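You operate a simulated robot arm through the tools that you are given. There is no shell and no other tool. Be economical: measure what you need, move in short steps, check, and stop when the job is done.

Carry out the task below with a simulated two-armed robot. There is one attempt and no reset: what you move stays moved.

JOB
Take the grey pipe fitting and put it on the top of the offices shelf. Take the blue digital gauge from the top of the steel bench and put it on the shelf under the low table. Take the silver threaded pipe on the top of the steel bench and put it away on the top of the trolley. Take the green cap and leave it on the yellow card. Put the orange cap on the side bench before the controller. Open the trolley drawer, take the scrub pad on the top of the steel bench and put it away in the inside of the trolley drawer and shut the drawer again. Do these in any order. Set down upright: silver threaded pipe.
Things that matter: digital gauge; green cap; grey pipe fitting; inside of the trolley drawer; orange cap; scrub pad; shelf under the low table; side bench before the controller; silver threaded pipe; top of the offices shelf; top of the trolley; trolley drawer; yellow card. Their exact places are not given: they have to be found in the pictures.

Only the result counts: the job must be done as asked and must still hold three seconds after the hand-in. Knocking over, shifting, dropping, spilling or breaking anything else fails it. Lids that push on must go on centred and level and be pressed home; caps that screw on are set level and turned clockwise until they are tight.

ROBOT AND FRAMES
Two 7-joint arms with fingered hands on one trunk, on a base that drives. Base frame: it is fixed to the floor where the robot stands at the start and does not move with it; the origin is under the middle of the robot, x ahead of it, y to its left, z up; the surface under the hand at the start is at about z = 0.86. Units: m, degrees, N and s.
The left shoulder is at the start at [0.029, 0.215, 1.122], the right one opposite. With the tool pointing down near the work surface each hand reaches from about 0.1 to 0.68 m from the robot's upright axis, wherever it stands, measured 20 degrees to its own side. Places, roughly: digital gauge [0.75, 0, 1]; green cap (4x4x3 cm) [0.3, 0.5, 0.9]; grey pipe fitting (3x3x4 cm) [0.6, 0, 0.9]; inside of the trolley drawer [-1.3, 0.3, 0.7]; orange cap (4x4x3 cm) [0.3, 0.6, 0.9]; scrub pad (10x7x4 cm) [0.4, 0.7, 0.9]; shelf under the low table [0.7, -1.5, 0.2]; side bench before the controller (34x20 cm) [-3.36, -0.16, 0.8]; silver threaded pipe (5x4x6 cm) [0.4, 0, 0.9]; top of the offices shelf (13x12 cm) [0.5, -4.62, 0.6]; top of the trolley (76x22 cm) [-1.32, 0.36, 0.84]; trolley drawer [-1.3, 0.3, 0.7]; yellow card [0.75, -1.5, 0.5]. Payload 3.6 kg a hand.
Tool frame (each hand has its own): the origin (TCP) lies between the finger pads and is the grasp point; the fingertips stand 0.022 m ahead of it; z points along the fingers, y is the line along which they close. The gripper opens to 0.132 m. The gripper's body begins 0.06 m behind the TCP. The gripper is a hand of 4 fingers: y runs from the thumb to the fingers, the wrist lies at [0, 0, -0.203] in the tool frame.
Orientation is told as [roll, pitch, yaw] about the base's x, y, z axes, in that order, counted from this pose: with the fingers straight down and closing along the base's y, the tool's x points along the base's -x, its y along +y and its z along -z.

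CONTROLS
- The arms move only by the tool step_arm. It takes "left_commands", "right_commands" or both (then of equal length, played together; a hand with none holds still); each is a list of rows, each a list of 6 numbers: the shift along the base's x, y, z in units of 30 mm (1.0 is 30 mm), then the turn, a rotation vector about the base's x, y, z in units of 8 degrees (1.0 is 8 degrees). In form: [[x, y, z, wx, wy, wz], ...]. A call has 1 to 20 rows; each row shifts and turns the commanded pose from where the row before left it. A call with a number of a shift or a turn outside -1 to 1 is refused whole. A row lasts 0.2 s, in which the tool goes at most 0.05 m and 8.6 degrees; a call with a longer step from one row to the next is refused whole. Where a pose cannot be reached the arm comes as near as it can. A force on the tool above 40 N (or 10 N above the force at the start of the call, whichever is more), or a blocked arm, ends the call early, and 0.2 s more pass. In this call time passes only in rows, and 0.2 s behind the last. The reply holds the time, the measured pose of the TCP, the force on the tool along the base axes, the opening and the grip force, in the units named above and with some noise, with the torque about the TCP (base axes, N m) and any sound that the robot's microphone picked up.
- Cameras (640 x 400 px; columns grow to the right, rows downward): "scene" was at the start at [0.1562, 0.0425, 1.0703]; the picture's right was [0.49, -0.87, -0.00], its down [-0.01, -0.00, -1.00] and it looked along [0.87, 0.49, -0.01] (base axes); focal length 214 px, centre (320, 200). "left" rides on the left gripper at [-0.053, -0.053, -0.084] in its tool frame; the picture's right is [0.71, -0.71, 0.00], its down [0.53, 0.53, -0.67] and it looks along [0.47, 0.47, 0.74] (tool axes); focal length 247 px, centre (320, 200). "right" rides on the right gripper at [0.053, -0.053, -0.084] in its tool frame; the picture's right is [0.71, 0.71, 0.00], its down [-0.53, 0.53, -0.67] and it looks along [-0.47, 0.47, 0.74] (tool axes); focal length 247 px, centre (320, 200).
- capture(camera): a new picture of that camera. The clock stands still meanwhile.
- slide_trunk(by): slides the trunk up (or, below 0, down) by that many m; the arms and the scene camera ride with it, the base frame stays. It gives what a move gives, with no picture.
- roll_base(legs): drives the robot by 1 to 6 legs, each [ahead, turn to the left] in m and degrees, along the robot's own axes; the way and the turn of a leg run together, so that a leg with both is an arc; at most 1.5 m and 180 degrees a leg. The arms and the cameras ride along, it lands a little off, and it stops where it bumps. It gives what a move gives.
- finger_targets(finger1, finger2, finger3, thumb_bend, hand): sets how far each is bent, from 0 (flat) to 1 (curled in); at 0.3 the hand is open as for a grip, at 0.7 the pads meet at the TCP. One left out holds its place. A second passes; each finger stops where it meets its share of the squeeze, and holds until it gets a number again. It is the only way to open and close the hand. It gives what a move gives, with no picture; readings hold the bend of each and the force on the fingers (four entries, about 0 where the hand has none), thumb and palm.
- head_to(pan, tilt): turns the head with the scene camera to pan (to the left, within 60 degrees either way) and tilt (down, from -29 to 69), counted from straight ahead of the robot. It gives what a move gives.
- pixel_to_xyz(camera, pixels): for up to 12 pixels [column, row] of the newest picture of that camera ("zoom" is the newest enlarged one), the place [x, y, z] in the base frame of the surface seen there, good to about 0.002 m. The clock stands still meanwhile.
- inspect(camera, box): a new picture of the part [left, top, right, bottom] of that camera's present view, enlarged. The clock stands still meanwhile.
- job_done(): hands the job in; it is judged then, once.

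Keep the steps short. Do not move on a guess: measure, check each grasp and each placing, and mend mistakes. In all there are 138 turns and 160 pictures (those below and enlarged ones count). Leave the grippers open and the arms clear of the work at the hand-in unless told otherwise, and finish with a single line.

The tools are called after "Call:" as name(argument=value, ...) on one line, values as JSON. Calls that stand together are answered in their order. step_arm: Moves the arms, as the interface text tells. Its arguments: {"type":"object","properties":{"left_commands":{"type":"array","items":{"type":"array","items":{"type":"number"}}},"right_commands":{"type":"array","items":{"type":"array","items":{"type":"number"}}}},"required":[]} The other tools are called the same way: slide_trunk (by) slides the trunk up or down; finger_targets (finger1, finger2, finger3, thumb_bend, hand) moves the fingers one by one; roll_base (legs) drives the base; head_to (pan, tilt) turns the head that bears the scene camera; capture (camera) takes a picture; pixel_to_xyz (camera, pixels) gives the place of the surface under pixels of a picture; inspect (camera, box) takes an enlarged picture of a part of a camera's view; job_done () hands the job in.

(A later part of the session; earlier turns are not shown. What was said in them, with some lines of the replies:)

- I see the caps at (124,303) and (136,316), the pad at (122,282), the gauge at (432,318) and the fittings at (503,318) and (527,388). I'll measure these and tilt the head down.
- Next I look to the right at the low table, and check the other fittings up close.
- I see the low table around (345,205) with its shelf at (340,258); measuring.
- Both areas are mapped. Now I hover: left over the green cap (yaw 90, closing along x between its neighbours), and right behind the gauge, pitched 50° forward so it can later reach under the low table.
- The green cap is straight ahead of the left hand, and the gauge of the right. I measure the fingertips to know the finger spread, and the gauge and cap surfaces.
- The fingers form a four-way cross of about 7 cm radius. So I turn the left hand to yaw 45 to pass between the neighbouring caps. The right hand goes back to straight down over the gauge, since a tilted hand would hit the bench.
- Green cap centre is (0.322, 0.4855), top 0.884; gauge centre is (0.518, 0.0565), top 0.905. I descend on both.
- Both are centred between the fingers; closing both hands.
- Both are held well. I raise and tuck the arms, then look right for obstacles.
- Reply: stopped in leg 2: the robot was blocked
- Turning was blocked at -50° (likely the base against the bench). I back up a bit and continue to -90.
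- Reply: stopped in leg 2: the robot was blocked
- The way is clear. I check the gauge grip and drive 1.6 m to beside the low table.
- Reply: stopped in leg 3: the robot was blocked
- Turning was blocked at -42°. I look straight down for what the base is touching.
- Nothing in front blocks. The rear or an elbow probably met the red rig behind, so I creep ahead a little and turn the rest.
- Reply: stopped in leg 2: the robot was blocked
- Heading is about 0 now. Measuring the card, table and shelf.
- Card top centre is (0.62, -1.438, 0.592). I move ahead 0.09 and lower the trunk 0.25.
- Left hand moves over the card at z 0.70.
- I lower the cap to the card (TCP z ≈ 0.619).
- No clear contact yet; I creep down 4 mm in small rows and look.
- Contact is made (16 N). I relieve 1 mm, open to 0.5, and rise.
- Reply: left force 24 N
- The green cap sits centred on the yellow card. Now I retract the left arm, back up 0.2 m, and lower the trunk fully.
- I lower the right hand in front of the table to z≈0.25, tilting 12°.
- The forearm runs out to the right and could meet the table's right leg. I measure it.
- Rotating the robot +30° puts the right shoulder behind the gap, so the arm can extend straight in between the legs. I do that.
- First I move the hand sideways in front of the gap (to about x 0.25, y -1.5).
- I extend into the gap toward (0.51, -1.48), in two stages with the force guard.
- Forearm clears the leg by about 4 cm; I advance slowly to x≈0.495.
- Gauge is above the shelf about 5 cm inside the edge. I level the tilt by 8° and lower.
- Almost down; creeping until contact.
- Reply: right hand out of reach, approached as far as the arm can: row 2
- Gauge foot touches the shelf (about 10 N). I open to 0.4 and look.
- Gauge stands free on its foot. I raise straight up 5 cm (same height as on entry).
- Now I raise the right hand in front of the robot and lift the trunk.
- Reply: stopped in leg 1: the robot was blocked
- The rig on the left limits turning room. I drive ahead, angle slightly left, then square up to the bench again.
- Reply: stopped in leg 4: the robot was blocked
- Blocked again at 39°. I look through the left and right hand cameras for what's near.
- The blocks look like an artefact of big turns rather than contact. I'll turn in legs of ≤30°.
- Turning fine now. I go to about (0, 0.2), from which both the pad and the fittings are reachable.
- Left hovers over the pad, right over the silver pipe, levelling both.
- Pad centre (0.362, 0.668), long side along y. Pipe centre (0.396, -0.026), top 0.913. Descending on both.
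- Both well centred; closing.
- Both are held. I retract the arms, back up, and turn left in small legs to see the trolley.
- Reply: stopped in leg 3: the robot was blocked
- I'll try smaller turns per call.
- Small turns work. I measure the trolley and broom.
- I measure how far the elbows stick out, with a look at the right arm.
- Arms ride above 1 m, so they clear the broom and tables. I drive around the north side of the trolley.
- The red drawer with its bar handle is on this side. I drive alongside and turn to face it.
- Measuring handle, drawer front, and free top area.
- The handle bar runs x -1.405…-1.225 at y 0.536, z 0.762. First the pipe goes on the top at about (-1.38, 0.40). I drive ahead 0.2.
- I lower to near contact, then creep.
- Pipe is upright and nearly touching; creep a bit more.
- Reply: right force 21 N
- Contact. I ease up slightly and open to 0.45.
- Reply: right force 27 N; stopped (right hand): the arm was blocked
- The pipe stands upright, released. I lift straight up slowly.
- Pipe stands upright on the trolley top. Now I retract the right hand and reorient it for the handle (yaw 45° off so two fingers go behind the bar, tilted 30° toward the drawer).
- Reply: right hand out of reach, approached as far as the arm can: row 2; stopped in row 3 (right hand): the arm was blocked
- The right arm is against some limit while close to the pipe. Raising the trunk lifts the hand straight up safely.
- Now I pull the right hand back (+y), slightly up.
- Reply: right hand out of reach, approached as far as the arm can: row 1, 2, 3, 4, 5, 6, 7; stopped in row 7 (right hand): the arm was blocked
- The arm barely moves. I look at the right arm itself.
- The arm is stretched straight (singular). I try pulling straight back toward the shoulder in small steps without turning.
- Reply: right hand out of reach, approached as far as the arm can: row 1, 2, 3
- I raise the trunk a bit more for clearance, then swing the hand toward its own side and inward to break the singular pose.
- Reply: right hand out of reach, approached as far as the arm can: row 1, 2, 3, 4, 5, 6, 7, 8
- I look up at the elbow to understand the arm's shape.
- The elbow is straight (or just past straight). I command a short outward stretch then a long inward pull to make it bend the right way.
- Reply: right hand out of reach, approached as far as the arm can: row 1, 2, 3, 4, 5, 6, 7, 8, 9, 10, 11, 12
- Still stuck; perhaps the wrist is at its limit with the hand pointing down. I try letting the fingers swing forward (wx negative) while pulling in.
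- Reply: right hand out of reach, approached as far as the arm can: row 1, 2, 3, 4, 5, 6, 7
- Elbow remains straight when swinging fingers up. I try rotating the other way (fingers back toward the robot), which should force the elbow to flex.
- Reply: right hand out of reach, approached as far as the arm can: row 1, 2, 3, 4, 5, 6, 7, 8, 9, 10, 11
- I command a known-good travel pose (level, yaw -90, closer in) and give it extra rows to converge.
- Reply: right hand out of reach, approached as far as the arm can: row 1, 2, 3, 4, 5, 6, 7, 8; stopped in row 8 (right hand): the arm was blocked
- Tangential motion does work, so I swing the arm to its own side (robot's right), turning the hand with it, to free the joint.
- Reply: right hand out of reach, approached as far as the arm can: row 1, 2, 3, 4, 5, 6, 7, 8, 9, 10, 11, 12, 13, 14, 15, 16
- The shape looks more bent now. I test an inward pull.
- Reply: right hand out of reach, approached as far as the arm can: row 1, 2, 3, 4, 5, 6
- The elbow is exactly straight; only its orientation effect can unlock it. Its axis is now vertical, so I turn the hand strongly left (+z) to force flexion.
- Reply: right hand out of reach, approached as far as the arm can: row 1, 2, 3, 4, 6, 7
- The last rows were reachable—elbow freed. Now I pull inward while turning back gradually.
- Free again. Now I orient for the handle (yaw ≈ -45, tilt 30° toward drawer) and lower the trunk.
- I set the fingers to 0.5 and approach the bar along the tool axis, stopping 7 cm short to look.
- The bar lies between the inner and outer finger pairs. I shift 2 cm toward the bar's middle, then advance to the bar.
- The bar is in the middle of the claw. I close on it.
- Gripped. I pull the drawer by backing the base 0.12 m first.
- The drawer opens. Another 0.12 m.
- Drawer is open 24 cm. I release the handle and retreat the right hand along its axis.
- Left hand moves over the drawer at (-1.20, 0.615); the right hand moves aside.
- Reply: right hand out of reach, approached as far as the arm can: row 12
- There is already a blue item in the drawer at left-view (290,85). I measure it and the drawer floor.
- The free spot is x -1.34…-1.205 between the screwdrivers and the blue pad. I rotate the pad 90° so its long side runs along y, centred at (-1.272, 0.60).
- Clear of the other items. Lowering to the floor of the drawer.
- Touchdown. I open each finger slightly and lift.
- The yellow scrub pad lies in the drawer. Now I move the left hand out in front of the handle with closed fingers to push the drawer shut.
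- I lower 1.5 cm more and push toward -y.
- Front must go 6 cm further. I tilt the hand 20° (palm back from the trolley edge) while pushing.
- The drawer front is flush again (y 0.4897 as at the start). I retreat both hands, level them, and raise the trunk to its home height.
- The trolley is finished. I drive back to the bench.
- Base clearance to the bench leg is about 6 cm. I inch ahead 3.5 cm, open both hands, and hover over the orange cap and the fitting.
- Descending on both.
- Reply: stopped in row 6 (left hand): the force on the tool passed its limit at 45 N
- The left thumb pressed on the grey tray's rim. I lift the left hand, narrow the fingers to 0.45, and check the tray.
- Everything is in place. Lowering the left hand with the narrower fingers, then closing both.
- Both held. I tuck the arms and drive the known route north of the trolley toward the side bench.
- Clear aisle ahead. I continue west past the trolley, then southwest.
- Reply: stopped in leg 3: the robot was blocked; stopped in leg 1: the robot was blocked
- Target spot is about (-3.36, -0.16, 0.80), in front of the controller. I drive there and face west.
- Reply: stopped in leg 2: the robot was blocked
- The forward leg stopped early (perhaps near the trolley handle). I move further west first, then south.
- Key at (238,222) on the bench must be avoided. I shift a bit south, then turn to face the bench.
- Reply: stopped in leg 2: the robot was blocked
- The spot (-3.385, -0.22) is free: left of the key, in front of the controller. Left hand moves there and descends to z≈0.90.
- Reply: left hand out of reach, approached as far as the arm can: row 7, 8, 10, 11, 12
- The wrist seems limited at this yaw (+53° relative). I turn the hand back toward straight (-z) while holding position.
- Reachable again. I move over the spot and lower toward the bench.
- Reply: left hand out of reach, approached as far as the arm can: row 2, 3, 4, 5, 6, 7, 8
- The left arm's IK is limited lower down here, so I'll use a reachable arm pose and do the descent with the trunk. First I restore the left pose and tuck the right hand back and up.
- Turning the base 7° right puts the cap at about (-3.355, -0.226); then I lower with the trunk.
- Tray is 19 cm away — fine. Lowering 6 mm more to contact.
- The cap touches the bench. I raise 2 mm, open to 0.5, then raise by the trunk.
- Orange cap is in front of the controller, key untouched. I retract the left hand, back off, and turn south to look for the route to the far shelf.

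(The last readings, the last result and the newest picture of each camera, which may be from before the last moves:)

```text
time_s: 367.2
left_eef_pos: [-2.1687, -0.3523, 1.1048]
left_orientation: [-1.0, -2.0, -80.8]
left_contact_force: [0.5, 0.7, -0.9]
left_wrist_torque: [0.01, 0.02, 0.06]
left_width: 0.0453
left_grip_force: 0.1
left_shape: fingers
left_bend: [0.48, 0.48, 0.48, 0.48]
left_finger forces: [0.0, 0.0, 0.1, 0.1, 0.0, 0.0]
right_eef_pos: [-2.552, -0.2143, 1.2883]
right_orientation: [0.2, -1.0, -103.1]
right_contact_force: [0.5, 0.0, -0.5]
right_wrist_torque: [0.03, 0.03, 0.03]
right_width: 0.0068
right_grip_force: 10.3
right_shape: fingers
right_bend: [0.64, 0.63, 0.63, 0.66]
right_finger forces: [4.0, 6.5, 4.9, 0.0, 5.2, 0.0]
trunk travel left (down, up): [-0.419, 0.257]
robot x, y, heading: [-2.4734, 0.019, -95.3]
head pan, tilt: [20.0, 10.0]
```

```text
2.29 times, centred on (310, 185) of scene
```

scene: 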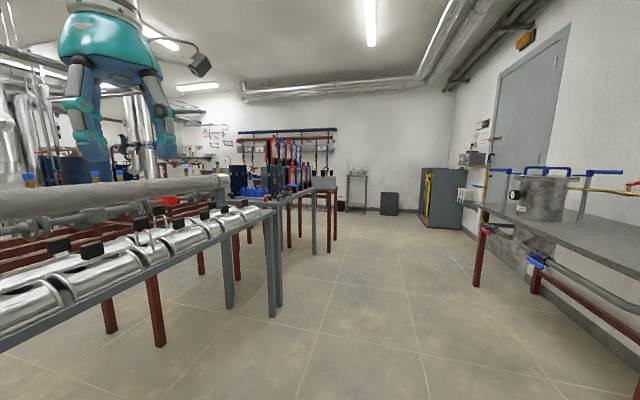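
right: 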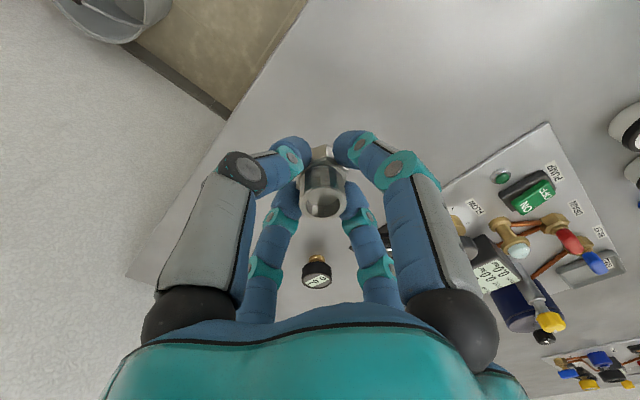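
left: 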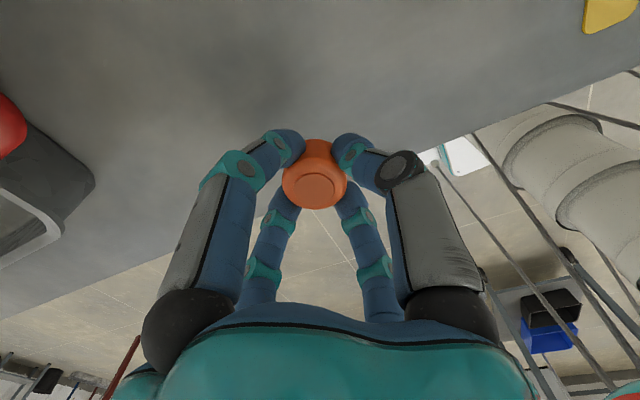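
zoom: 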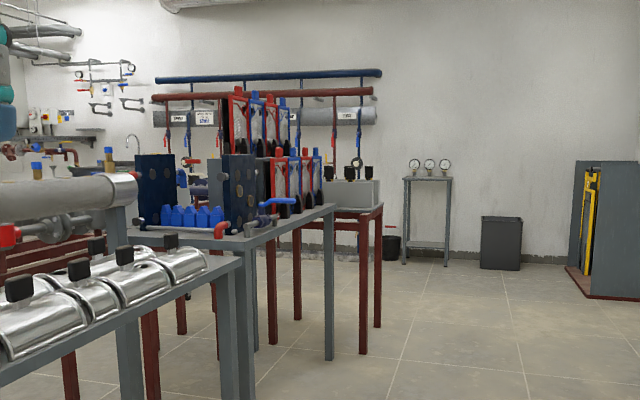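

The floor is open to the south. I drive down the west side to y≈-3.9 and turn east.

Call:
roll_base(legs=[[0, 7], [1.5, 0]])

Call:
roll_base(legs=[[1.5, 0]])

Call:
roll_base(legs=[[0.85, 0]])

Call:
roll_base(legs=[[0, 30]])

Call:
roll_base(legs=[[0, 30]])

Call:
head_to(pan=15, tilt=10)

Call:
capture(camera="scene")

```text
time_s: 375.0
left_eef_pos: [-2.1211, -1.7795, 1.105]
left_orientation: [-1.0, -2.1, -75.6]
left_contact_force: [-0.2, 0.2, 0.2]
left_wrist_torque: [0.02, 0.01, 0.03]
left_width: 0.045
left_grip_force: 0.0
left_shape: fingers
left_bend: [0.48, 0.48, 0.48, 0.48]
left_finger forces: [0.0, 0.1, 0.0, 0.1, 0.0, 0.0]
right_eef_pos: [-2.5145, -1.6784, 1.2872]
right_orientation: [0.3, -1.0, -97.9]
right_contact_force: [0.5, -0.8, -0.8]
right_wrist_torque: [0.03, -0.01, 0.01]
right_width: 0.0069
right_grip_force: 10.6
right_shape: fingers
right_bend: [0.64, 0.63, 0.63, 0.66]
right_finger forces: [3.9, 6.5, 4.9, 0.0, 5.3, 0.1]
trunk travel left (down, up): [-0.419, 0.257]
robot x, y, heading: [-2.4559, -1.4393, -90.6]
head pan, tilt: [20.0, 10.0]
```

```text
time_s: 382.6
left_eef_pos: [-2.1052, -3.2972, 1.1056]
left_orientation: [-1.1, -1.9, -74.1]
left_contact_force: [-1.3, -0.6, 0.2]
left_wrist_torque: [-0.02, 0.01, 0.03]
left_width: 0.0454
left_grip_force: 0.0
left_shape: fingers
left_bend: [0.48, 0.48, 0.48, 0.48]
left_finger forces: [0.0, 0.0, 0.0, 0.0, 0.0, 0.0]
right_eef_pos: [-2.5026, -3.2056, 1.2876]
right_orientation: [0.2, -1.0, -96.5]
right_contact_force: [0.9, -0.4, 0.0]
right_wrist_torque: [0.0, 0.01, -0.01]
right_width: 0.0068
right_grip_force: 10.1
right_shape: fingers
right_bend: [0.64, 0.63, 0.63, 0.66]
right_finger forces: [4.0, 6.6, 4.9, 0.0, 5.1, 0.0]
trunk travel left (down, up): [-0.419, 0.257]
robot x, y, heading: [-2.4469, -2.9664, -89.1]
head pan, tilt: [20.0, 10.0]
```

```text
time_s: 387.1
left_eef_pos: [-2.0798, -4.1477, 1.1054]
left_orientation: [-1.1, -2.0, -73.4]
left_contact_force: [-0.1, 0.0, 0.2]
left_wrist_torque: [-0.03, 0.0, -0.02]
left_width: 0.0454
left_grip_force: 0.0
left_shape: fingers
left_bend: [0.48, 0.48, 0.48, 0.48]
left_finger forces: [0.0, 0.0, 0.1, 0.0, 0.0, 0.0]
right_eef_pos: [-2.4775, -4.0609, 1.2877]
right_orientation: [0.2, -1.0, -95.6]
right_contact_force: [-0.1, -0.7, -0.3]
right_wrist_torque: [0.01, 0.0, 0.0]
right_width: 0.0064
right_grip_force: 10.0
right_shape: fingers
right_bend: [0.64, 0.63, 0.63, 0.66]
right_finger forces: [4.1, 6.7, 4.9, 0.0, 5.2, 0.0]
trunk travel left (down, up): [-0.419, 0.257]
robot x, y, heading: [-2.4271, -3.823, -88.3]
head pan, tilt: [20.0, 10.0]
```

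```text
time_s: 389.0
left_eef_pos: [-1.9641, -3.9308, 1.1062]
left_orientation: [-1.1, -2.1, -43.8]
left_contact_force: [0.5, 0.5, -0.7]
left_wrist_torque: [-0.02, -0.01, 0.01]
left_width: 0.0453
left_grip_force: 0.1
left_shape: fingers
left_bend: [0.48, 0.48, 0.48, 0.48]
left_finger forces: [0.1, 0.0, 0.0, 0.0, 0.0, 0.0]
right_eef_pos: [-2.3534, -4.0522, 1.2892]
right_orientation: [0.2, -1.1, -66.2]
right_contact_force: [-0.6, 0.1, -0.5]
right_wrist_torque: [-0.01, 0.02, 0.04]
right_width: 0.0066
right_grip_force: 10.0
right_shape: fingers
right_bend: [0.64, 0.63, 0.63, 0.66]
right_finger forces: [4.0, 6.6, 5.0, 0.1, 5.1, 0.1]
trunk travel left (down, up): [-0.419, 0.257]
robot x, y, heading: [-2.4463, -3.8283, -58.4]
head pan, tilt: [20.0, 10.0]
```

```text
time_s: 390.9
left_eef_pos: [-1.9753, -3.6765, 1.1071]
left_orientation: [-1.1, -1.9, -13.6]
left_contact_force: [0.1, -0.4, -0.9]
left_wrist_torque: [0.01, 0.0, -0.04]
left_width: 0.045
left_grip_force: 0.1
left_shape: fingers
left_bend: [0.48, 0.48, 0.48, 0.48]
left_finger forces: [0.1, 0.0, 0.0, 0.0, 0.0, 0.0]
right_eef_pos: [-2.2522, -3.9775, 1.2893]
right_orientation: [0.1, -1.0, -36.0]
right_contact_force: [-0.3, 0.2, -0.3]
right_wrist_torque: [0.01, 0.05, 0.0]
right_width: 0.0064
right_grip_force: 10.5
right_shape: fingers
right_bend: [0.64, 0.63, 0.63, 0.66]
right_finger forces: [3.9, 6.7, 4.8, 0.0, 5.1, 0.0]
trunk travel left (down, up): [-0.419, 0.257]
robot x, y, heading: [-2.4536, -3.8464, -28.3]
head pan, tilt: [20.0, 10.0]
```

```text
time_s: 391.6
left_eef_pos: [-1.9768, -3.6768, 1.107]
left_orientation: [-1.3, -2.0, -13.6]
left_contact_force: [-0.3, 0.1, 0.4]
left_wrist_torque: [-0.02, 0.0, 0.0]
left_width: 0.0452
left_grip_force: 0.0
left_shape: fingers
left_bend: [0.48, 0.48, 0.48, 0.48]
left_finger forces: [0.0, 0.0, 0.0, 0.0, 0.1, 0.1]
right_eef_pos: [-2.2513, -3.9761, 1.2901]
right_orientation: [0.1, -1.1, -36.0]
right_contact_force: [0.9, -0.2, -0.8]
right_wrist_torque: [-0.03, 0.02, -0.01]
right_width: 0.0063
right_grip_force: 10.5
right_shape: fingers
right_bend: [0.64, 0.62, 0.63, 0.66]
right_finger forces: [4.0, 6.6, 4.9, 0.1, 5.1, 0.0]
trunk travel left (down, up): [-0.419, 0.257]
robot x, y, heading: [-2.4539, -3.8462, -28.3]
head pan, tilt: [15.0, 10.0]
```

```text
34 pictures are left
```

scene: 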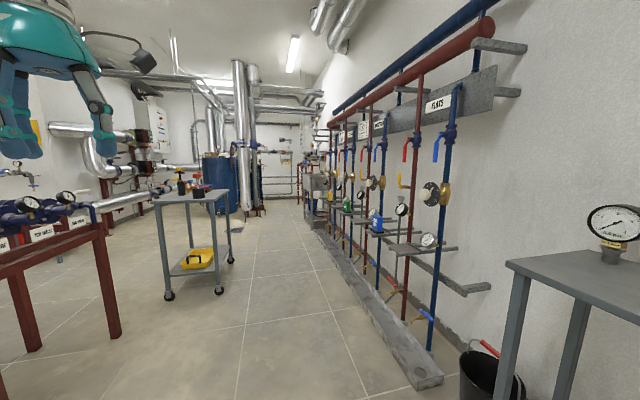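

The south wall has labelled risers (FLATS …), each with a small shelf. I measure the cart, kerb and shelves for the path.

Call:
pixel_to_xyz(camera="scene", pixels=[[168, 296], [218, 291], [232, 262], [425, 380], [330, 240], [405, 250], [375, 230], [355, 212], [330, 195], [440, 105]])

Call:
inspect(camera="scene", box=[290, 80, 490, 300])

```text
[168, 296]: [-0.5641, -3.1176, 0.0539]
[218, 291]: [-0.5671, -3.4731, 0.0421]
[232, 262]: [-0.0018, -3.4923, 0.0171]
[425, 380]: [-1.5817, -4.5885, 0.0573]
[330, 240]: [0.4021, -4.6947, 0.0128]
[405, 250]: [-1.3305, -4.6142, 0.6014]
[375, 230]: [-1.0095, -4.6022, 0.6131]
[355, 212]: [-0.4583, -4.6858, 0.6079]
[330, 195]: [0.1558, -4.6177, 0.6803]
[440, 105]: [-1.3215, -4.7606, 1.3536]
```

```text
1.82 times, centred on (390, 190) of scene
```

zoom: 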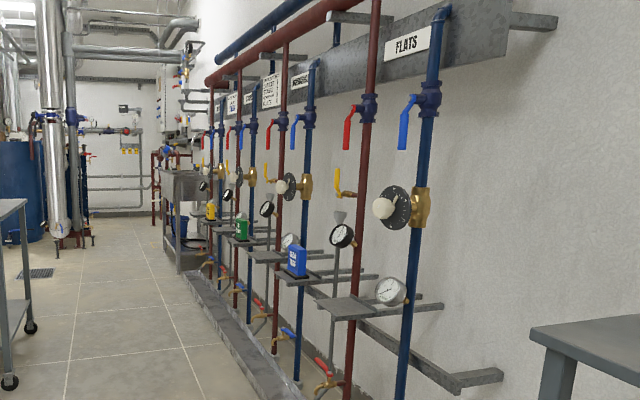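

I drive east along y≈-4.0 between the cart and the wall.

Call:
roll_base(legs=[[0, 22]])

Call:
roll_base(legs=[[1.5, 0]])

Call:
roll_base(legs=[[0, 6], [0.9, 0]])

Call:
head_to(pan=-50, tilt=15)

Call:
capture(camera="scene")

```text
time_s: 393.2
left_eef_pos: [-2.0799, -3.5028, 1.106]
left_orientation: [-1.1, -2.0, 9.7]
left_contact_force: [-0.6, 0.1, 0.3]
left_wrist_torque: [-0.02, -0.01, -0.01]
left_width: 0.0457
left_grip_force: 0.1
left_shape: fingers
left_bend: [0.48, 0.48, 0.48, 0.48]
left_finger forces: [0.0, 0.1, 0.0, 0.0, 0.0, 0.1]
right_eef_pos: [-2.2169, -3.8879, 1.291]
right_orientation: [0.2, -1.1, -12.7]
right_contact_force: [0.4, 0.7, -0.2]
right_wrist_torque: [-0.03, 0.0, -0.05]
right_width: 0.0064
right_grip_force: 10.0
right_shape: fingers
right_bend: [0.64, 0.62, 0.63, 0.66]
right_finger forces: [3.8, 6.6, 4.8, 0.0, 5.0, 0.1]
trunk travel left (down, up): [-0.419, 0.257]
robot x, y, heading: [-2.4559, -3.8652, -5.3]
head pan, tilt: [15.0, 10.0]
```

```text
time_s: 400.7
left_eef_pos: [-0.5688, -3.6664, 1.1064]
left_orientation: [-1.2, -2.0, 8.4]
left_contact_force: [0.0, -0.1, -0.3]
left_wrist_torque: [-0.03, 0.01, 0.0]
left_width: 0.0452
left_grip_force: 0.1
left_shape: fingers
left_bend: [0.48, 0.48, 0.48, 0.48]
left_finger forces: [0.0, 0.0, 0.0, 0.0, 0.0, 0.1]
right_eef_pos: [-0.7128, -4.0447, 1.2906]
right_orientation: [0.2, -1.1, -14.2]
right_contact_force: [-0.3, 0.3, -0.3]
right_wrist_torque: [-0.03, 0.0, 0.0]
right_width: 0.0063
right_grip_force: 10.1
right_shape: fingers
right_bend: [0.64, 0.62, 0.64, 0.66]
right_finger forces: [3.9, 6.7, 5.0, 0.0, 5.0, 0.0]
trunk travel left (down, up): [-0.419, 0.257]
robot x, y, heading: [-0.9455, -4.0176, -6.4]
head pan, tilt: [15.0, 10.0]
```

```text
time_s: 405.9
left_eef_pos: [0.2733, -3.6282, 1.1064]
left_orientation: [-1.1, -2.0, 14.8]
left_contact_force: [-0.3, -0.1, 0.7]
left_wrist_torque: [-0.02, -0.03, -0.02]
left_width: 0.0456
left_grip_force: 0.2
left_shape: fingers
left_bend: [0.48, 0.48, 0.48, 0.48]
left_finger forces: [0.1, 0.1, 0.0, 0.0, 0.1, 0.0]
right_eef_pos: [0.1737, -4.0238, 1.2904]
right_orientation: [0.1, -1.1, -7.6]
right_contact_force: [0.5, -0.1, 0.4]
right_wrist_torque: [-0.01, -0.05, -0.03]
right_width: 0.0064
right_grip_force: 10.6
right_shape: fingers
right_bend: [0.64, 0.62, 0.64, 0.66]
right_finger forces: [3.8, 6.7, 5.0, 0.0, 4.9, 0.0]
trunk travel left (down, up): [-0.419, 0.257]
robot x, y, heading: [-0.0673, -4.0278, 0.1]
head pan, tilt: [15.0, 10.0]
```

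```text
time_s: 407.2
left_eef_pos: [0.2732, -3.6291, 1.1086]
left_orientation: [-1.1, -2.0, 14.8]
left_contact_force: [0.2, 0.7, 0.8]
left_wrist_torque: [-0.01, -0.01, 0.0]
left_width: 0.0454
left_grip_force: 0.0
left_shape: fingers
left_bend: [0.48, 0.48, 0.48, 0.48]
left_finger forces: [0.0, 0.1, 0.0, 0.0, 0.0, 0.1]
right_eef_pos: [0.1742, -4.0251, 1.291]
right_orientation: [0.2, -1.1, -7.7]
right_contact_force: [0.0, -0.1, 0.3]
right_wrist_torque: [-0.02, 0.0, -0.02]
right_width: 0.0065
right_grip_force: 10.4
right_shape: fingers
right_bend: [0.64, 0.62, 0.64, 0.66]
right_finger forces: [3.9, 6.7, 4.9, 0.0, 4.9, 0.0]
trunk travel left (down, up): [-0.419, 0.257]
robot x, y, heading: [-0.0678, -4.0274, 0.2]
head pan, tilt: [-50.0, 15.0]
```

```text
32 pictures are left
```

scene: 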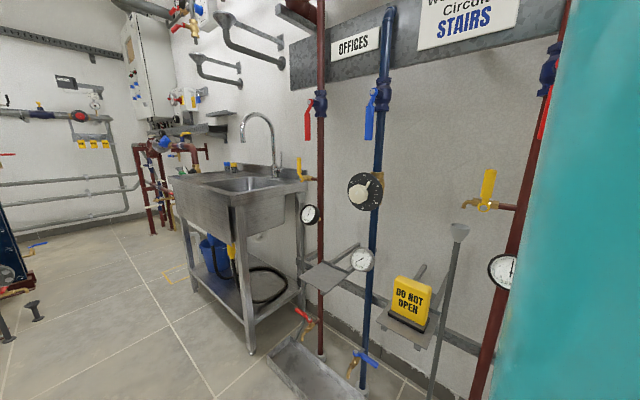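

The OFFICES riser's small shelf is at (328,278), empty. Measuring it and the things around.

Call:
pixel_to_xyz(camera="scene", pixels=[[328, 278], [322, 263], [305, 278], [330, 292], [348, 276], [362, 258], [310, 213], [362, 190], [470, 200], [325, 200], [372, 230], [268, 178]])

Call:
inspect(camera="scene", box=[270, 180, 430, 330])

```text
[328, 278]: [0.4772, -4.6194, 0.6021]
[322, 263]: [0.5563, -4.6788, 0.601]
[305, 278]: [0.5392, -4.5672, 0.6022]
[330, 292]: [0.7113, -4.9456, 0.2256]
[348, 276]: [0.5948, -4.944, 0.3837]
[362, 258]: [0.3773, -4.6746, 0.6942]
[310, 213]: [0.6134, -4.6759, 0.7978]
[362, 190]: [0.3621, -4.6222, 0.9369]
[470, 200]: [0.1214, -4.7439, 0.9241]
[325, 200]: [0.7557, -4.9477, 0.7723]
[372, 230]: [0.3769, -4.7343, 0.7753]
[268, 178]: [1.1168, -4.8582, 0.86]
```

```text
2.67 times, centred on (350, 255) of scene
```

zoom: 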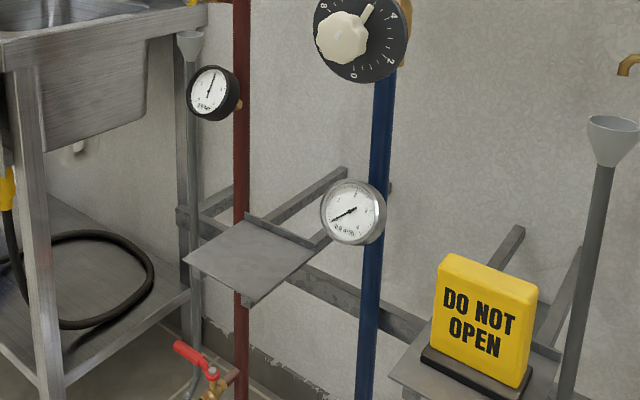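

The OFFICES shelf plate: centre ≈(0.497, -4.62), z 0.602. I raise and pull back the left hand (sink ahead), then drive to face the wall.

Call:
step_arm(left_commands=[[-0.4, -0.2, 0.9, 0, 0, 0], [-0.5, -0.2, 0.9, 0, 0, 0], [-0.5, -0.2, 0.9, 0, 0, 0], [-0.5, -0.2, 0.9, 0, 0, 0], [-0.5, -0.2, 0.9, 0, 0, 0], [-0.5, -0.2, 0.9, 0, 0, 0], [-0.4, 0, 0.9, 0, 0, 0], [-0.4, 0, 0.9, 0, 0, 0]])

Call:
roll_base(legs=[[0.66, 0]])

Call:
roll_base(legs=[[0, -30]])

Call:
roll_base(legs=[[0, -30]])

Call:
roll_base(legs=[[0, -30]])

Call:
head_to(pan=-5, tilt=45)

Call:
capture(camera="scene")

```text
time_s: 409.1
left_eef_pos: [0.1637, -3.6658, 1.3256]
left_orientation: [-1.1, -1.9, 14.8]
left_contact_force: [0.6, 0.2, 0.4]
left_wrist_torque: [0.01, -0.01, -0.03]
left_width: 0.0454
left_grip_force: 0.1
left_shape: fingers
left_bend: [0.48, 0.48, 0.48, 0.48]
left_finger forces: [0.1, 0.1, 0.2, 0.0, 0.0, 0.0]
right_eef_pos: [0.1725, -4.0242, 1.2915]
right_orientation: [0.2, -1.1, -7.7]
right_contact_force: [0.4, -0.2, -0.7]
right_wrist_torque: [0.03, 0.03, -0.01]
right_width: 0.0062
right_grip_force: 10.5
right_shape: fingers
right_bend: [0.64, 0.62, 0.64, 0.66]
right_finger forces: [3.9, 6.7, 4.9, 0.0, 5.0, 0.0]
trunk travel left (down, up): [-0.419, 0.257]
robot x, y, heading: [-0.0615, -4.0229, 0.1]
head pan, tilt: [-50.0, 15.0]
```

```text
time_s: 412.7
left_eef_pos: [0.8197, -3.6621, 1.3232]
left_orientation: [-1.2, -2.0, 14.9]
left_contact_force: [-0.4, -0.1, -0.2]
left_wrist_torque: [-0.02, 0.02, 0.01]
left_width: 0.0455
left_grip_force: 0.1
left_shape: fingers
left_bend: [0.48, 0.48, 0.48, 0.48]
left_finger forces: [0.0, 0.0, 0.1, 0.1, 0.0, 0.1]
right_eef_pos: [0.83, -4.0199, 1.2903]
right_orientation: [0.3, -1.1, -7.5]
right_contact_force: [0.3, 0.3, -0.8]
right_wrist_torque: [0.01, -0.02, 0.01]
right_width: 0.0065
right_grip_force: 10.3
right_shape: fingers
right_bend: [0.64, 0.62, 0.64, 0.66]
right_finger forces: [3.9, 6.8, 4.9, 0.1, 5.0, 0.0]
trunk travel left (down, up): [-0.419, 0.257]
robot x, y, heading: [0.5917, -4.0217, 0.2]
head pan, tilt: [-50.0, 15.0]
```

```text
time_s: 414.6
left_eef_pos: [0.97, -3.8307, 1.3254]
left_orientation: [-1.2, -2.1, -16.3]
left_contact_force: [0.0, -0.6, 0.0]
left_wrist_torque: [-0.04, -0.02, -0.01]
left_width: 0.0453
left_grip_force: 0.0
left_shape: fingers
left_bend: [0.48, 0.48, 0.48, 0.48]
left_finger forces: [0.1, 0.1, 0.0, 0.0, 0.1, 0.0]
right_eef_pos: [0.7932, -4.1423, 1.2921]
right_orientation: [0.2, -1.1, -38.7]
right_contact_force: [-1.0, 0.9, -1.4]
right_wrist_torque: [-0.01, -0.03, 0.01]
right_width: 0.0065
right_grip_force: 10.1
right_shape: fingers
right_bend: [0.64, 0.62, 0.64, 0.66]
right_finger forces: [3.8, 6.7, 5.0, 0.0, 4.9, 0.0]
trunk travel left (down, up): [-0.419, 0.257]
robot x, y, heading: [0.5977, -4.0062, -31.1]
head pan, tilt: [-50.0, 15.0]
```

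```text
time_s: 416.6
left_eef_pos: [1.0058, -4.0466, 1.3261]
left_orientation: [-1.0, -2.1, -46.8]
left_contact_force: [0.4, 0.6, -0.2]
left_wrist_torque: [0.0, -0.01, 0.0]
left_width: 0.0451
left_grip_force: 0.1
left_shape: fingers
left_bend: [0.48, 0.48, 0.48, 0.48]
left_finger forces: [0.0, 0.0, 0.0, 0.0, 0.0, 0.0]
right_eef_pos: [0.6957, -4.2232, 1.2921]
right_orientation: [0.3, -1.1, -69.3]
right_contact_force: [0.5, 0.3, -0.5]
right_wrist_torque: [0.0, 0.0, -0.04]
right_width: 0.0061
right_grip_force: 9.9
right_shape: fingers
right_bend: [0.64, 0.62, 0.64, 0.66]
right_finger forces: [3.7, 6.5, 4.8, 0.0, 5.1, 0.0]
trunk travel left (down, up): [-0.419, 0.257]
robot x, y, heading: [0.6188, -3.9979, -61.9]
head pan, tilt: [-50.0, 15.0]
```

```text
time_s: 418.5
left_eef_pos: [0.9293, -4.2342, 1.3262]
left_orientation: [-1.2, -2.0, -77.2]
left_contact_force: [0.0, -1.1, -0.1]
left_wrist_torque: [-0.02, -0.02, -0.02]
left_width: 0.0451
left_grip_force: 0.0
left_shape: fingers
left_bend: [0.48, 0.48, 0.48, 0.48]
left_finger forces: [0.0, 0.1, 0.1, 0.0, 0.0, 0.1]
right_eef_pos: [0.5698, -4.2319, 1.2925]
right_orientation: [0.2, -1.1, -99.5]
right_contact_force: [0.1, 0.3, -0.5]
right_wrist_torque: [0.02, -0.01, 0.01]
right_width: 0.0061
right_grip_force: 9.4
right_shape: fingers
right_bend: [0.65, 0.62, 0.64, 0.66]
right_finger forces: [3.6, 6.5, 4.8, 0.0, 5.1, 0.0]
trunk travel left (down, up): [-0.419, 0.257]
robot x, y, heading: [0.6376, -3.9932, -91.7]
head pan, tilt: [-50.0, 15.0]
```

```text
time_s: 419.6
left_eef_pos: [0.9291, -4.234, 1.3279]
left_orientation: [-1.1, -2.0, -77.1]
left_contact_force: [-0.3, -0.4, 0.2]
left_wrist_torque: [0.02, -0.01, 0.03]
left_width: 0.0455
left_grip_force: 0.1
left_shape: fingers
left_bend: [0.48, 0.48, 0.48, 0.48]
left_finger forces: [0.0, 0.1, 0.0, 0.0, 0.0, 0.1]
right_eef_pos: [0.5706, -4.231, 1.2928]
right_orientation: [0.3, -1.1, -99.5]
right_contact_force: [-0.8, 0.2, -0.6]
right_wrist_torque: [0.0, 0.0, -0.02]
right_width: 0.0059
right_grip_force: 10.2
right_shape: fingers
right_bend: [0.65, 0.62, 0.64, 0.66]
right_finger forces: [3.6, 6.4, 4.7, 0.0, 5.1, 0.0]
trunk travel left (down, up): [-0.419, 0.257]
robot x, y, heading: [0.6364, -3.999, -91.7]
head pan, tilt: [-5.0, 45.0]
```

```text
30 pictures are left
```

scene: 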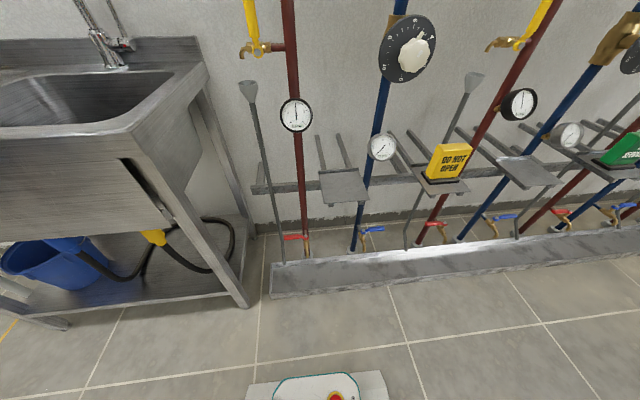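

I move 0.12 m closer, lower the trunk 0.27, and measure the shelf again.

Call:
roll_base(legs=[[0.12, 0]])

Call:
slide_trunk(by=-0.27)

Call:
capture(camera="scene")

Call:
capture(camera="right")

```text
time_s: 420.9
left_eef_pos: [0.927, -4.3588, 1.3265]
left_orientation: [-1.1, -1.9, -77.1]
left_contact_force: [-0.3, -0.8, 1.2]
left_wrist_torque: [0.02, 0.02, 0.01]
left_width: 0.0454
left_grip_force: 0.1
left_shape: fingers
left_bend: [0.48, 0.48, 0.48, 0.48]
left_finger forces: [0.1, 0.1, 0.1, 0.0, 0.0, 0.0]
right_eef_pos: [0.566, -4.3567, 1.2929]
right_orientation: [0.2, -1.0, -99.3]
right_contact_force: [0.5, 0.0, -0.2]
right_wrist_torque: [0.05, 0.0, -0.02]
right_width: 0.0061
right_grip_force: 10.1
right_shape: fingers
right_bend: [0.65, 0.62, 0.64, 0.66]
right_finger forces: [3.6, 6.3, 4.7, 0.0, 5.1, 0.1]
trunk travel left (down, up): [-0.419, 0.257]
robot x, y, heading: [0.6323, -4.1133, -91.7]
head pan, tilt: [-5.0, 45.0]
```

```text
time_s: 423.6
left_eef_pos: [0.9252, -4.3563, 1.058]
left_orientation: [-1.2, -1.9, -77.1]
left_contact_force: [-0.5, -0.1, -0.1]
left_wrist_torque: [-0.05, 0.0, 0.02]
left_width: 0.0457
left_grip_force: 0.1
left_shape: fingers
left_bend: [0.48, 0.48, 0.48, 0.48]
left_finger forces: [0.1, 0.1, 0.1, 0.1, 0.0, 0.1]
right_eef_pos: [0.567, -4.3538, 1.0233]
right_orientation: [0.2, -1.1, -99.4]
right_contact_force: [0.4, -0.3, 0.1]
right_wrist_torque: [0.01, 0.0, -0.02]
right_width: 0.0059
right_grip_force: 9.7
right_shape: fingers
right_bend: [0.65, 0.62, 0.64, 0.66]
right_finger forces: [3.6, 6.4, 4.8, 0.0, 5.2, 0.0]
trunk travel left (down, up): [-0.149, 0.527]
robot x, y, heading: [0.6311, -4.1183, -91.6]
head pan, tilt: [-5.0, 45.0]
```

```text
29 pictures are left
```

scene: 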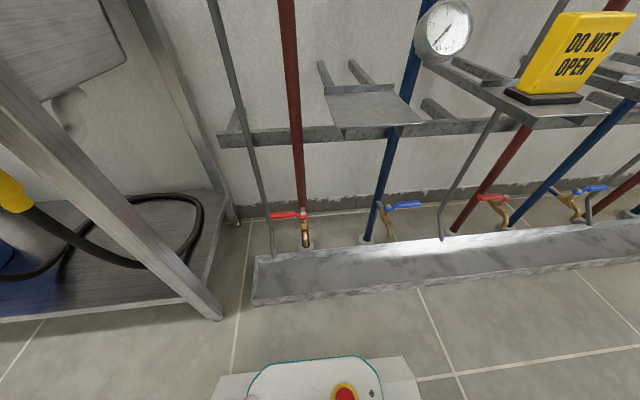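

```text
28 pictures are left
```

right: 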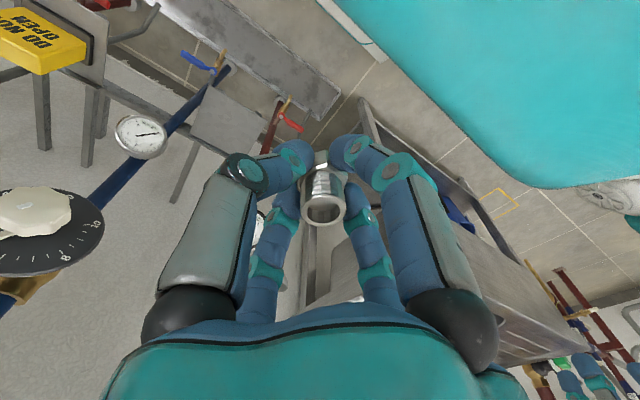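

Call:
pixel_to_xyz(camera="scene", pixels=[[325, 95], [393, 88], [425, 123], [343, 127], [370, 108], [447, 30], [420, 45]])

Call:
pixel_to_xyz(camera="right", pixels=[[225, 95], [262, 112], [195, 125], [235, 150], [140, 135], [325, 205], [322, 180]])

```text
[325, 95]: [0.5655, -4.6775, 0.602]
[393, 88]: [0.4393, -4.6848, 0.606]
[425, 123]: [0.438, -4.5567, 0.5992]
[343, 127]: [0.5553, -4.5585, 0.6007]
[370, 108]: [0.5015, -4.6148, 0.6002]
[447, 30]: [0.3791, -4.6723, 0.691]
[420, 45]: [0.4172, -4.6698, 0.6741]
```

```text
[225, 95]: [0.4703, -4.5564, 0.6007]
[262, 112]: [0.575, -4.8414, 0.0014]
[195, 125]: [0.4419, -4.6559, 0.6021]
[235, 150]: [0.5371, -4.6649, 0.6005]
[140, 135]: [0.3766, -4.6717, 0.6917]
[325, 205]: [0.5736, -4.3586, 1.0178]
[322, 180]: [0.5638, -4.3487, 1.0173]
```

Plate spans x 0.438–0.560, y -4.682…-4.557, z 0.601. I lower the right hand in front of it first, then move in over (0.507, -4.612).

Call:
step_arm(right_commands=[[-0.18, -0.1, -0.9, 0, 0, 0], [-0.18, -0.1, -0.9, 0, 0, 0], [-0.18, -0.1, -0.9, 0, 0, 0], [-0.18, -0.1, -0.9, 0, 0, 0], [-0.18, -0.1, -0.9, 0, 0, 0], [-0.18, -0.1, -0.9, 0, 0, 0], [-0.18, -0.1, -0.9, 0, 0, 0], [-0.18, -0.1, -0.9, 0, 0, 0], [-0.18, -0.1, -0.9, 0, 0, 0], [-0.18, 0, -0.9, 0, 0.1, 0], [-0.18, 0, -0.9, 0, 0, 0], [0, 0, -0.7, 0, 0, 0]])

Call:
step_arm(right_commands=[[0, -0.9, 0, 0, 0, 0], [0, -0.9, 0, 0, 0, 0], [0, -0.9, 0, 0, 0, 0], [0, -0.9, 0, 0, 0, 0], [0, -0.9, 0, 0, 0, 0], [0, -0.9, 0, 0, 0, 0], [0, -0.9, 0, 0, 0, 0]])

Call:
capture(camera="scene")

Call:
capture(camera="right")

```text
time_s: 426.2
left_eef_pos: [0.9251, -4.3564, 1.0572]
left_orientation: [-1.0, -2.0, -77.0]
left_contact_force: [-0.4, 0.4, 0.3]
left_wrist_torque: [0.04, 0.0, 0.02]
left_width: 0.0453
left_grip_force: 0.1
left_shape: fingers
left_bend: [0.48, 0.48, 0.48, 0.48]
left_finger forces: [0.0, 0.0, 0.0, 0.0, 0.0, 0.1]
right_eef_pos: [0.5124, -4.3857, 0.7065]
right_orientation: [-0.7, -1.2, -99.4]
right_contact_force: [0.6, -0.1, 0.2]
right_wrist_torque: [0.01, -0.01, 0.0]
right_width: 0.0058
right_grip_force: 10.4
right_shape: fingers
right_bend: [0.65, 0.62, 0.64, 0.66]
right_finger forces: [3.7, 6.8, 4.8, 0.0, 4.6, 0.0]
right hand out of reach, approached as far as the arm can: row 12
trunk travel left (down, up): [-0.149, 0.527]
robot x, y, heading: [0.6328, -4.1178, -91.7]
head pan, tilt: [-5.0, 45.0]
```

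```text
time_s: 427.8
left_eef_pos: [0.9256, -4.357, 1.0572]
left_orientation: [-1.1, -1.9, -77.0]
left_contact_force: [0.6, -0.6, 0.2]
left_wrist_torque: [-0.02, 0.0, 0.0]
left_width: 0.0453
left_grip_force: 0.0
left_shape: fingers
left_bend: [0.48, 0.48, 0.48, 0.48]
left_finger forces: [0.1, 0.0, 0.1, 0.1, 0.0, 0.0]
right_eef_pos: [0.5115, -4.5774, 0.705]
right_orientation: [-0.6, -1.1, -99.3]
right_contact_force: [-0.7, -0.3, -0.4]
right_wrist_torque: [-0.01, 0.0, 0.03]
right_width: 0.0054
right_grip_force: 10.0
right_shape: fingers
right_bend: [0.65, 0.62, 0.64, 0.66]
right_finger forces: [3.6, 6.9, 4.8, 0.0, 4.6, 0.0]
trunk travel left (down, up): [-0.149, 0.527]
robot x, y, heading: [0.6317, -4.1187, -91.7]
head pan, tilt: [-5.0, 45.0]
```

```text
27 pictures are left
```

scene: 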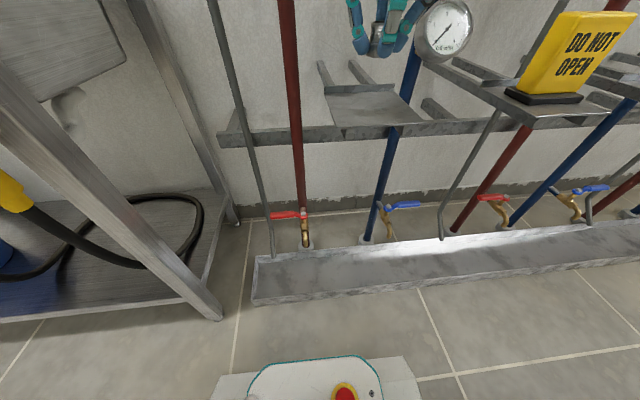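

```text
26 pictures are left
```

right: 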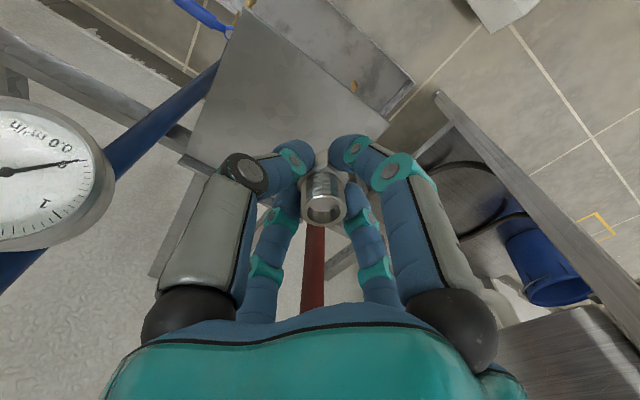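

I move the last 3.5 cm in and lower toward the plate.

Call:
step_arm(right_commands=[[-0.1, -0.6, 0, 0, 0, 0], [-0.1, -0.6, 0, 0, 0, 0], [0, 0, -0.8, 0, 0, 0], [0, 0, -0.8, 0, 0, 0], [0, 0, -0.5, 0, 0, 0]])

Call:
capture(camera="right")

Call:
capture(camera="scene")

```text
time_s: 429.0
left_eef_pos: [0.9261, -4.3571, 1.0576]
left_orientation: [-1.1, -1.9, -77.0]
left_contact_force: [0.7, -0.5, 0.8]
left_wrist_torque: [-0.06, 0.02, -0.02]
left_width: 0.0453
left_grip_force: 0.2
left_shape: fingers
left_bend: [0.48, 0.48, 0.48, 0.48]
left_finger forces: [0.0, 0.0, 0.1, 0.0, 0.0, 0.0]
right_eef_pos: [0.5052, -4.6103, 0.6444]
right_orientation: [-0.6, -1.1, -99.3]
right_contact_force: [-0.2, 0.2, -0.6]
right_wrist_torque: [0.03, -0.01, -0.02]
right_width: 0.0055
right_grip_force: 9.7
right_shape: fingers
right_bend: [0.65, 0.62, 0.64, 0.66]
right_finger forces: [3.7, 6.9, 4.6, 0.1, 4.5, 0.0]
trunk travel left (down, up): [-0.149, 0.527]
robot x, y, heading: [0.6341, -4.1192, -91.9]
head pan, tilt: [-5.0, 45.0]
```

```text
25 pictures are left
```

right: 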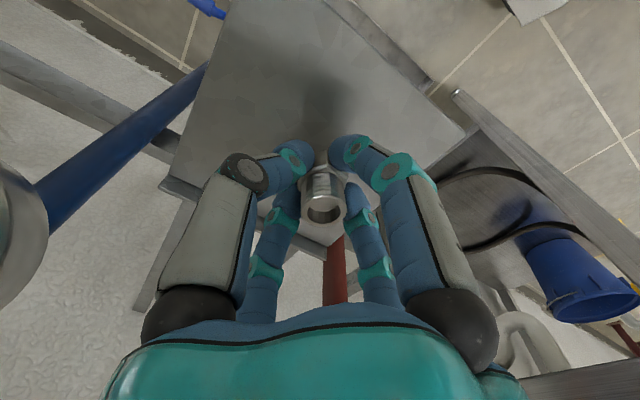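

```text
24 pictures are left
```

scene: 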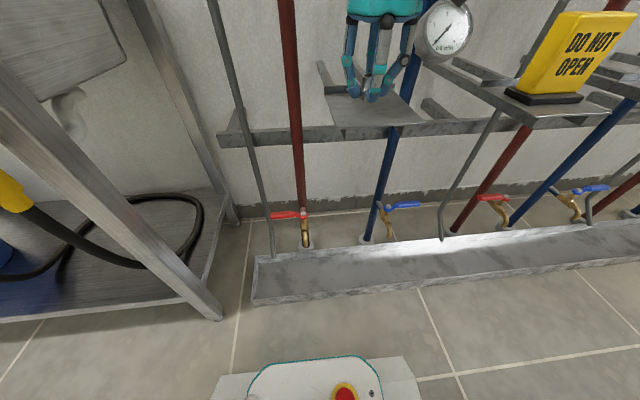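

Above the plate's middle. Lowering in small steps to contact.

Call:
step_arm(right_commands=[[0, 0, -0.3, 0, 0, 0], [0, 0, -0.15, 0, 0, 0], [0, 0, -0.08, 0, 0, 0]])

Call:
inspect(camera="scene", box=[320, 20, 440, 140])

```text
time_s: 429.8
left_eef_pos: [0.9267, -4.3567, 1.0578]
left_orientation: [-1.1, -1.9, -77.0]
left_contact_force: [0.1, -0.1, 0.3]
left_wrist_torque: [-0.03, 0.04, -0.04]
left_width: 0.0454
left_grip_force: 0.1
left_shape: fingers
left_bend: [0.48, 0.48, 0.48, 0.48]
left_finger forces: [0.1, 0.1, 0.0, 0.0, 0.0, 0.0]
right_eef_pos: [0.5063, -4.6107, 0.6294]
right_orientation: [-0.7, -1.3, -99.4]
right_contact_force: [-1.3, -0.7, 3.6]
right_wrist_torque: [0.02, -0.01, 0.03]
right_width: 0.0053
right_grip_force: 11.1
right_shape: fingers
right_bend: [0.65, 0.62, 0.64, 0.66]
right_finger forces: [4.3, 6.9, 5.3, 0.0, 4.9, 0.1]
trunk travel left (down, up): [-0.149, 0.527]
robot x, y, heading: [0.6325, -4.1185, -91.7]
head pan, tilt: [-5.0, 45.0]
```

```text
3.33 times, centred on (380, 80) of scene
```

zoom: 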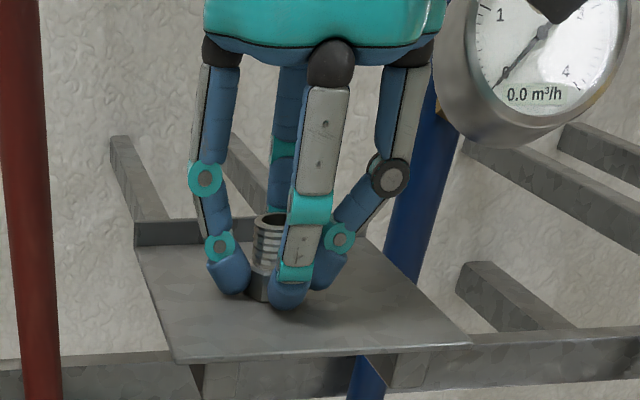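

Touching (≈4 N). I open to 0.5 and check.

Call:
finger_targets(hand="right", finger1=0.5, finger2=0.5, finger3=0.5, thumb_bend=0.5)

Call:
inspect(camera="scene", box=[320, 20, 440, 140])

```text
time_s: 430.8
left_eef_pos: [0.9256, -4.3555, 1.0587]
left_orientation: [-1.1, -2.0, -77.0]
left_contact_force: [0.4, -0.3, -0.3]
left_wrist_torque: [0.0, 0.01, 0.04]
left_width: 0.0453
left_grip_force: 0.0
left_shape: fingers
left_bend: [0.48, 0.48, 0.48, 0.48]
left_finger forces: [0.0, 0.0, 0.0, 0.0, 0.0, 0.1]
right_eef_pos: [0.5068, -4.6103, 0.629]
right_orientation: [-0.5, -1.3, -99.3]
right_contact_force: [0.4, -2.4, 11.3]
right_wrist_torque: [0.19, -0.23, -0.1]
right_width: 0.0367
right_grip_force: 5.4
right_shape: fingers
right_bend: [0.53, 0.51, 0.5, 0.5]
right_finger forces: [8.3, 3.2, 0.1, 0.0, 0.0, 0.1]
trunk travel left (down, up): [-0.149, 0.527]
robot x, y, heading: [0.628, -4.1184, -91.8]
head pan, tilt: [-5.0, 45.0]
```

```text
3.33 times, centred on (380, 80) of scene
```

zoom: 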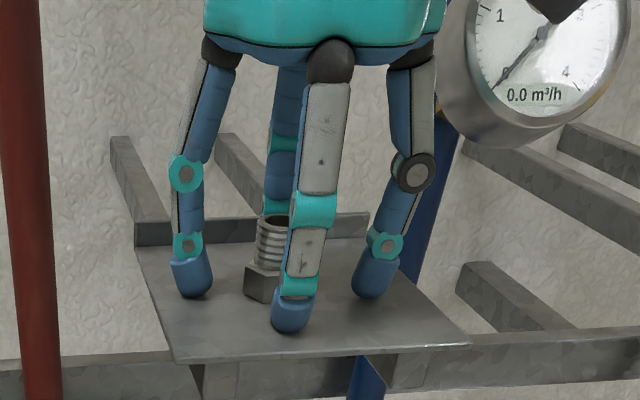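

The fitting stands on the plate. I lift straight up with the arm, then back out.

Call:
step_arm(right_commands=[[0, 0, 0.3, 0, 0, 0], [0, 0, 0.8, 0, 0, 0], [0, 0, 0.8, 0, 0, 0], [0, 0, 0.5, 0, 0, 0]])

Call:
inspect(camera="scene", box=[320, 20, 440, 140])

```text
time_s: 431.8
left_eef_pos: [0.9251, -4.3578, 1.0572]
left_orientation: [-1.2, -2.0, -77.0]
left_contact_force: [0.1, -0.1, -0.1]
left_wrist_torque: [0.02, 0.02, -0.02]
left_width: 0.0451
left_grip_force: 0.1
left_shape: fingers
left_bend: [0.48, 0.48, 0.48, 0.48]
left_finger forces: [0.1, 0.1, 0.0, 0.0, 0.0, 0.1]
right_eef_pos: [0.506, -4.6096, 0.7047]
right_orientation: [-0.6, -1.2, -99.4]
right_contact_force: [0.4, 0.3, 1.3]
right_wrist_torque: [0.01, -0.01, -0.02]
right_width: 0.0403
right_grip_force: 0.2
right_shape: fingers
right_bend: [0.5, 0.5, 0.5, 0.5]
right_finger forces: [0.1, 0.1, 0.0, 0.0, 0.0, 0.1]
trunk travel left (down, up): [-0.149, 0.527]
robot x, y, heading: [0.6282, -4.1222, -91.5]
head pan, tilt: [-5.0, 45.0]
```

```text
3.33 times, centred on (380, 80) of scene
```

zoom: 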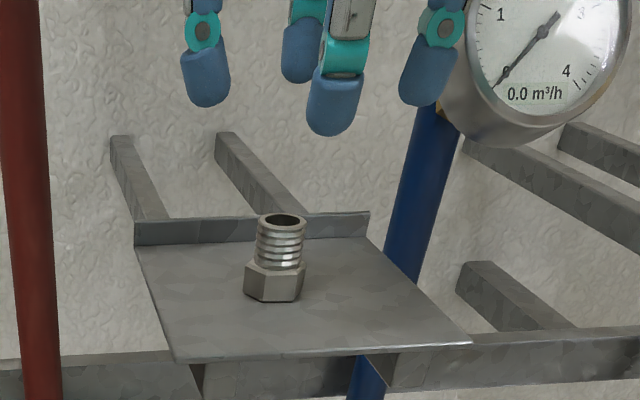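

The grey fitting stands on the OFFICES shelf. I back the right hand out, open both hands, and move the robot away from the wall.

Call:
step_arm(right_commands=[[0, 0.9, 0, 0, 0, 0], [0, 0.9, 0, 0, 0, 0], [0, 0.9, 0, 0, 0, 0], [0, 0.9, 0, 0, 0, 0], [0, 0.9, 0, 0, 0, 0], [0, 0.9, 0, 0, 0, 0], [0, 0.7, 0, 0, 0, 0], [0, 0, 0.8, 0, 0, 0], [0, 0, 0.9, 0, 0, 0], [0, 0, 0.9, 0, 0, 0], [0, 0, 0.9, 0, 0, 0]])

Call:
roll_base(legs=[[-0.2, 0]])

Call:
finger_targets(hand="right", finger1=0.3, finger2=0.3, finger3=0.3, thumb_bend=0.3)

Call:
finger_targets(hand="left", finger1=0.3, finger2=0.3, finger3=0.3, thumb_bend=0.3)

Call:
capture(camera="scene")

```text
time_s: 434.2
left_eef_pos: [0.9239, -4.3575, 1.0569]
left_orientation: [-1.1, -2.0, -77.0]
left_contact_force: [-0.7, -0.3, -1.0]
left_wrist_torque: [-0.02, 0.03, -0.01]
left_width: 0.0454
left_grip_force: 0.1
left_shape: fingers
left_bend: [0.48, 0.48, 0.48, 0.48]
left_finger forces: [0.1, 0.1, 0.0, 0.1, 0.0, 0.1]
right_eef_pos: [0.5055, -4.428, 0.8062]
right_orientation: [-0.7, -1.2, -99.3]
right_contact_force: [0.3, 0.0, 0.4]
right_wrist_torque: [0.05, -0.02, 0.02]
right_width: 0.0403
right_grip_force: 0.1
right_shape: fingers
right_bend: [0.5, 0.5, 0.5, 0.5]
right_finger forces: [0.0, 0.0, 0.1, 0.1, 0.0, 0.0]
trunk travel left (down, up): [-0.149, 0.527]
robot x, y, heading: [0.63, -4.1207, -91.8]
head pan, tilt: [-5.0, 45.0]
```

```text
time_s: 435.8
left_eef_pos: [0.9318, -4.16, 1.0583]
left_orientation: [-1.1, -2.0, -77.0]
left_contact_force: [-0.4, -0.3, -0.5]
left_wrist_torque: [-0.01, 0.01, 0.0]
left_width: 0.0454
left_grip_force: 0.0
left_shape: fingers
left_bend: [0.48, 0.48, 0.48, 0.48]
left_finger forces: [0.0, 0.1, 0.1, 0.0, 0.0, 0.1]
right_eef_pos: [0.512, -4.2346, 0.806]
right_orientation: [-0.6, -1.1, -99.3]
right_contact_force: [0.6, -0.3, 0.5]
right_wrist_torque: [-0.02, 0.05, 0.0]
right_width: 0.0402
right_grip_force: 0.1
right_shape: fingers
right_bend: [0.5, 0.5, 0.5, 0.5]
right_finger forces: [0.0, 0.0, 0.0, 0.0, 0.0, 0.1]
trunk travel left (down, up): [-0.149, 0.527]
robot x, y, heading: [0.6422, -3.9235, -91.5]
head pan, tilt: [-5.0, 45.0]
```

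```text
time_s: 436.8
left_eef_pos: [0.9331, -4.1609, 1.0581]
left_orientation: [-1.1, -2.0, -76.9]
left_contact_force: [0.1, -0.3, -1.2]
left_wrist_torque: [0.02, 0.01, -0.04]
left_width: 0.0452
left_grip_force: 0.0
left_shape: fingers
left_bend: [0.48, 0.48, 0.48, 0.48]
left_finger forces: [0.1, 0.0, 0.0, 0.1, 0.0, 0.0]
right_eef_pos: [0.512, -4.234, 0.8064]
right_orientation: [-0.6, -1.2, -99.4]
right_contact_force: [0.9, -0.7, -0.1]
right_wrist_torque: [0.01, 0.01, -0.03]
right_width: 0.087
right_grip_force: 0.0
right_shape: fingers
right_bend: [0.3, 0.3, 0.3, 0.3]
right_finger forces: [0.1, 0.0, 0.0, 0.1, 0.0, 0.0]
trunk travel left (down, up): [-0.149, 0.527]
robot x, y, heading: [0.6402, -3.9233, -91.4]
head pan, tilt: [-5.0, 45.0]
```

```text
time_s: 437.8
left_eef_pos: [0.9306, -4.1606, 1.0581]
left_orientation: [-1.1, -2.0, -76.9]
left_contact_force: [0.4, 0.3, -1.2]
left_wrist_torque: [0.01, -0.01, -0.04]
left_width: 0.0873
left_grip_force: 0.0
left_shape: fingers
left_bend: [0.3, 0.3, 0.3, 0.3]
left_finger forces: [0.1, 0.0, 0.0, 0.0, 0.0, 0.1]
right_eef_pos: [0.5122, -4.2346, 0.8074]
right_orientation: [-0.6, -1.2, -99.4]
right_contact_force: [-0.6, -0.1, 0.0]
right_wrist_torque: [0.0, -0.01, -0.01]
right_width: 0.0874
right_grip_force: 0.0
right_shape: fingers
right_bend: [0.3, 0.3, 0.3, 0.3]
right_finger forces: [0.0, 0.0, 0.1, 0.0, 0.0, 0.0]
trunk travel left (down, up): [-0.149, 0.527]
robot x, y, heading: [0.6375, -3.9234, -91.5]
head pan, tilt: [-5.0, 45.0]
```

```text
20 pictures are left
```

scene: 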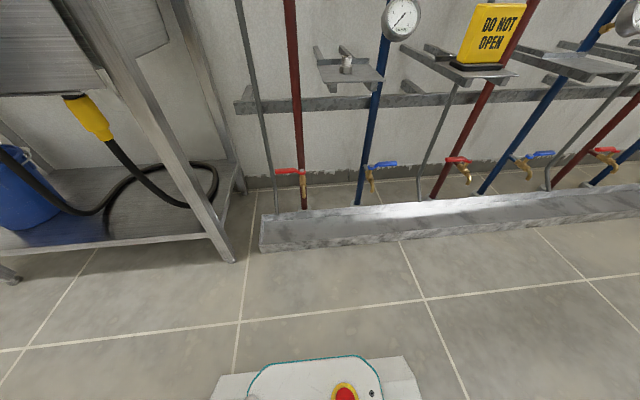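

All six placings were checked in the pictures as they were made, and the hands are open and clear. I hand in.

Call:
job_done()

```text
The job is handed in.
```

All six placings are done and the job is handed in; I checked each in the pictures as it was made but did not go back to re-check the earlier ones before the hand-in.
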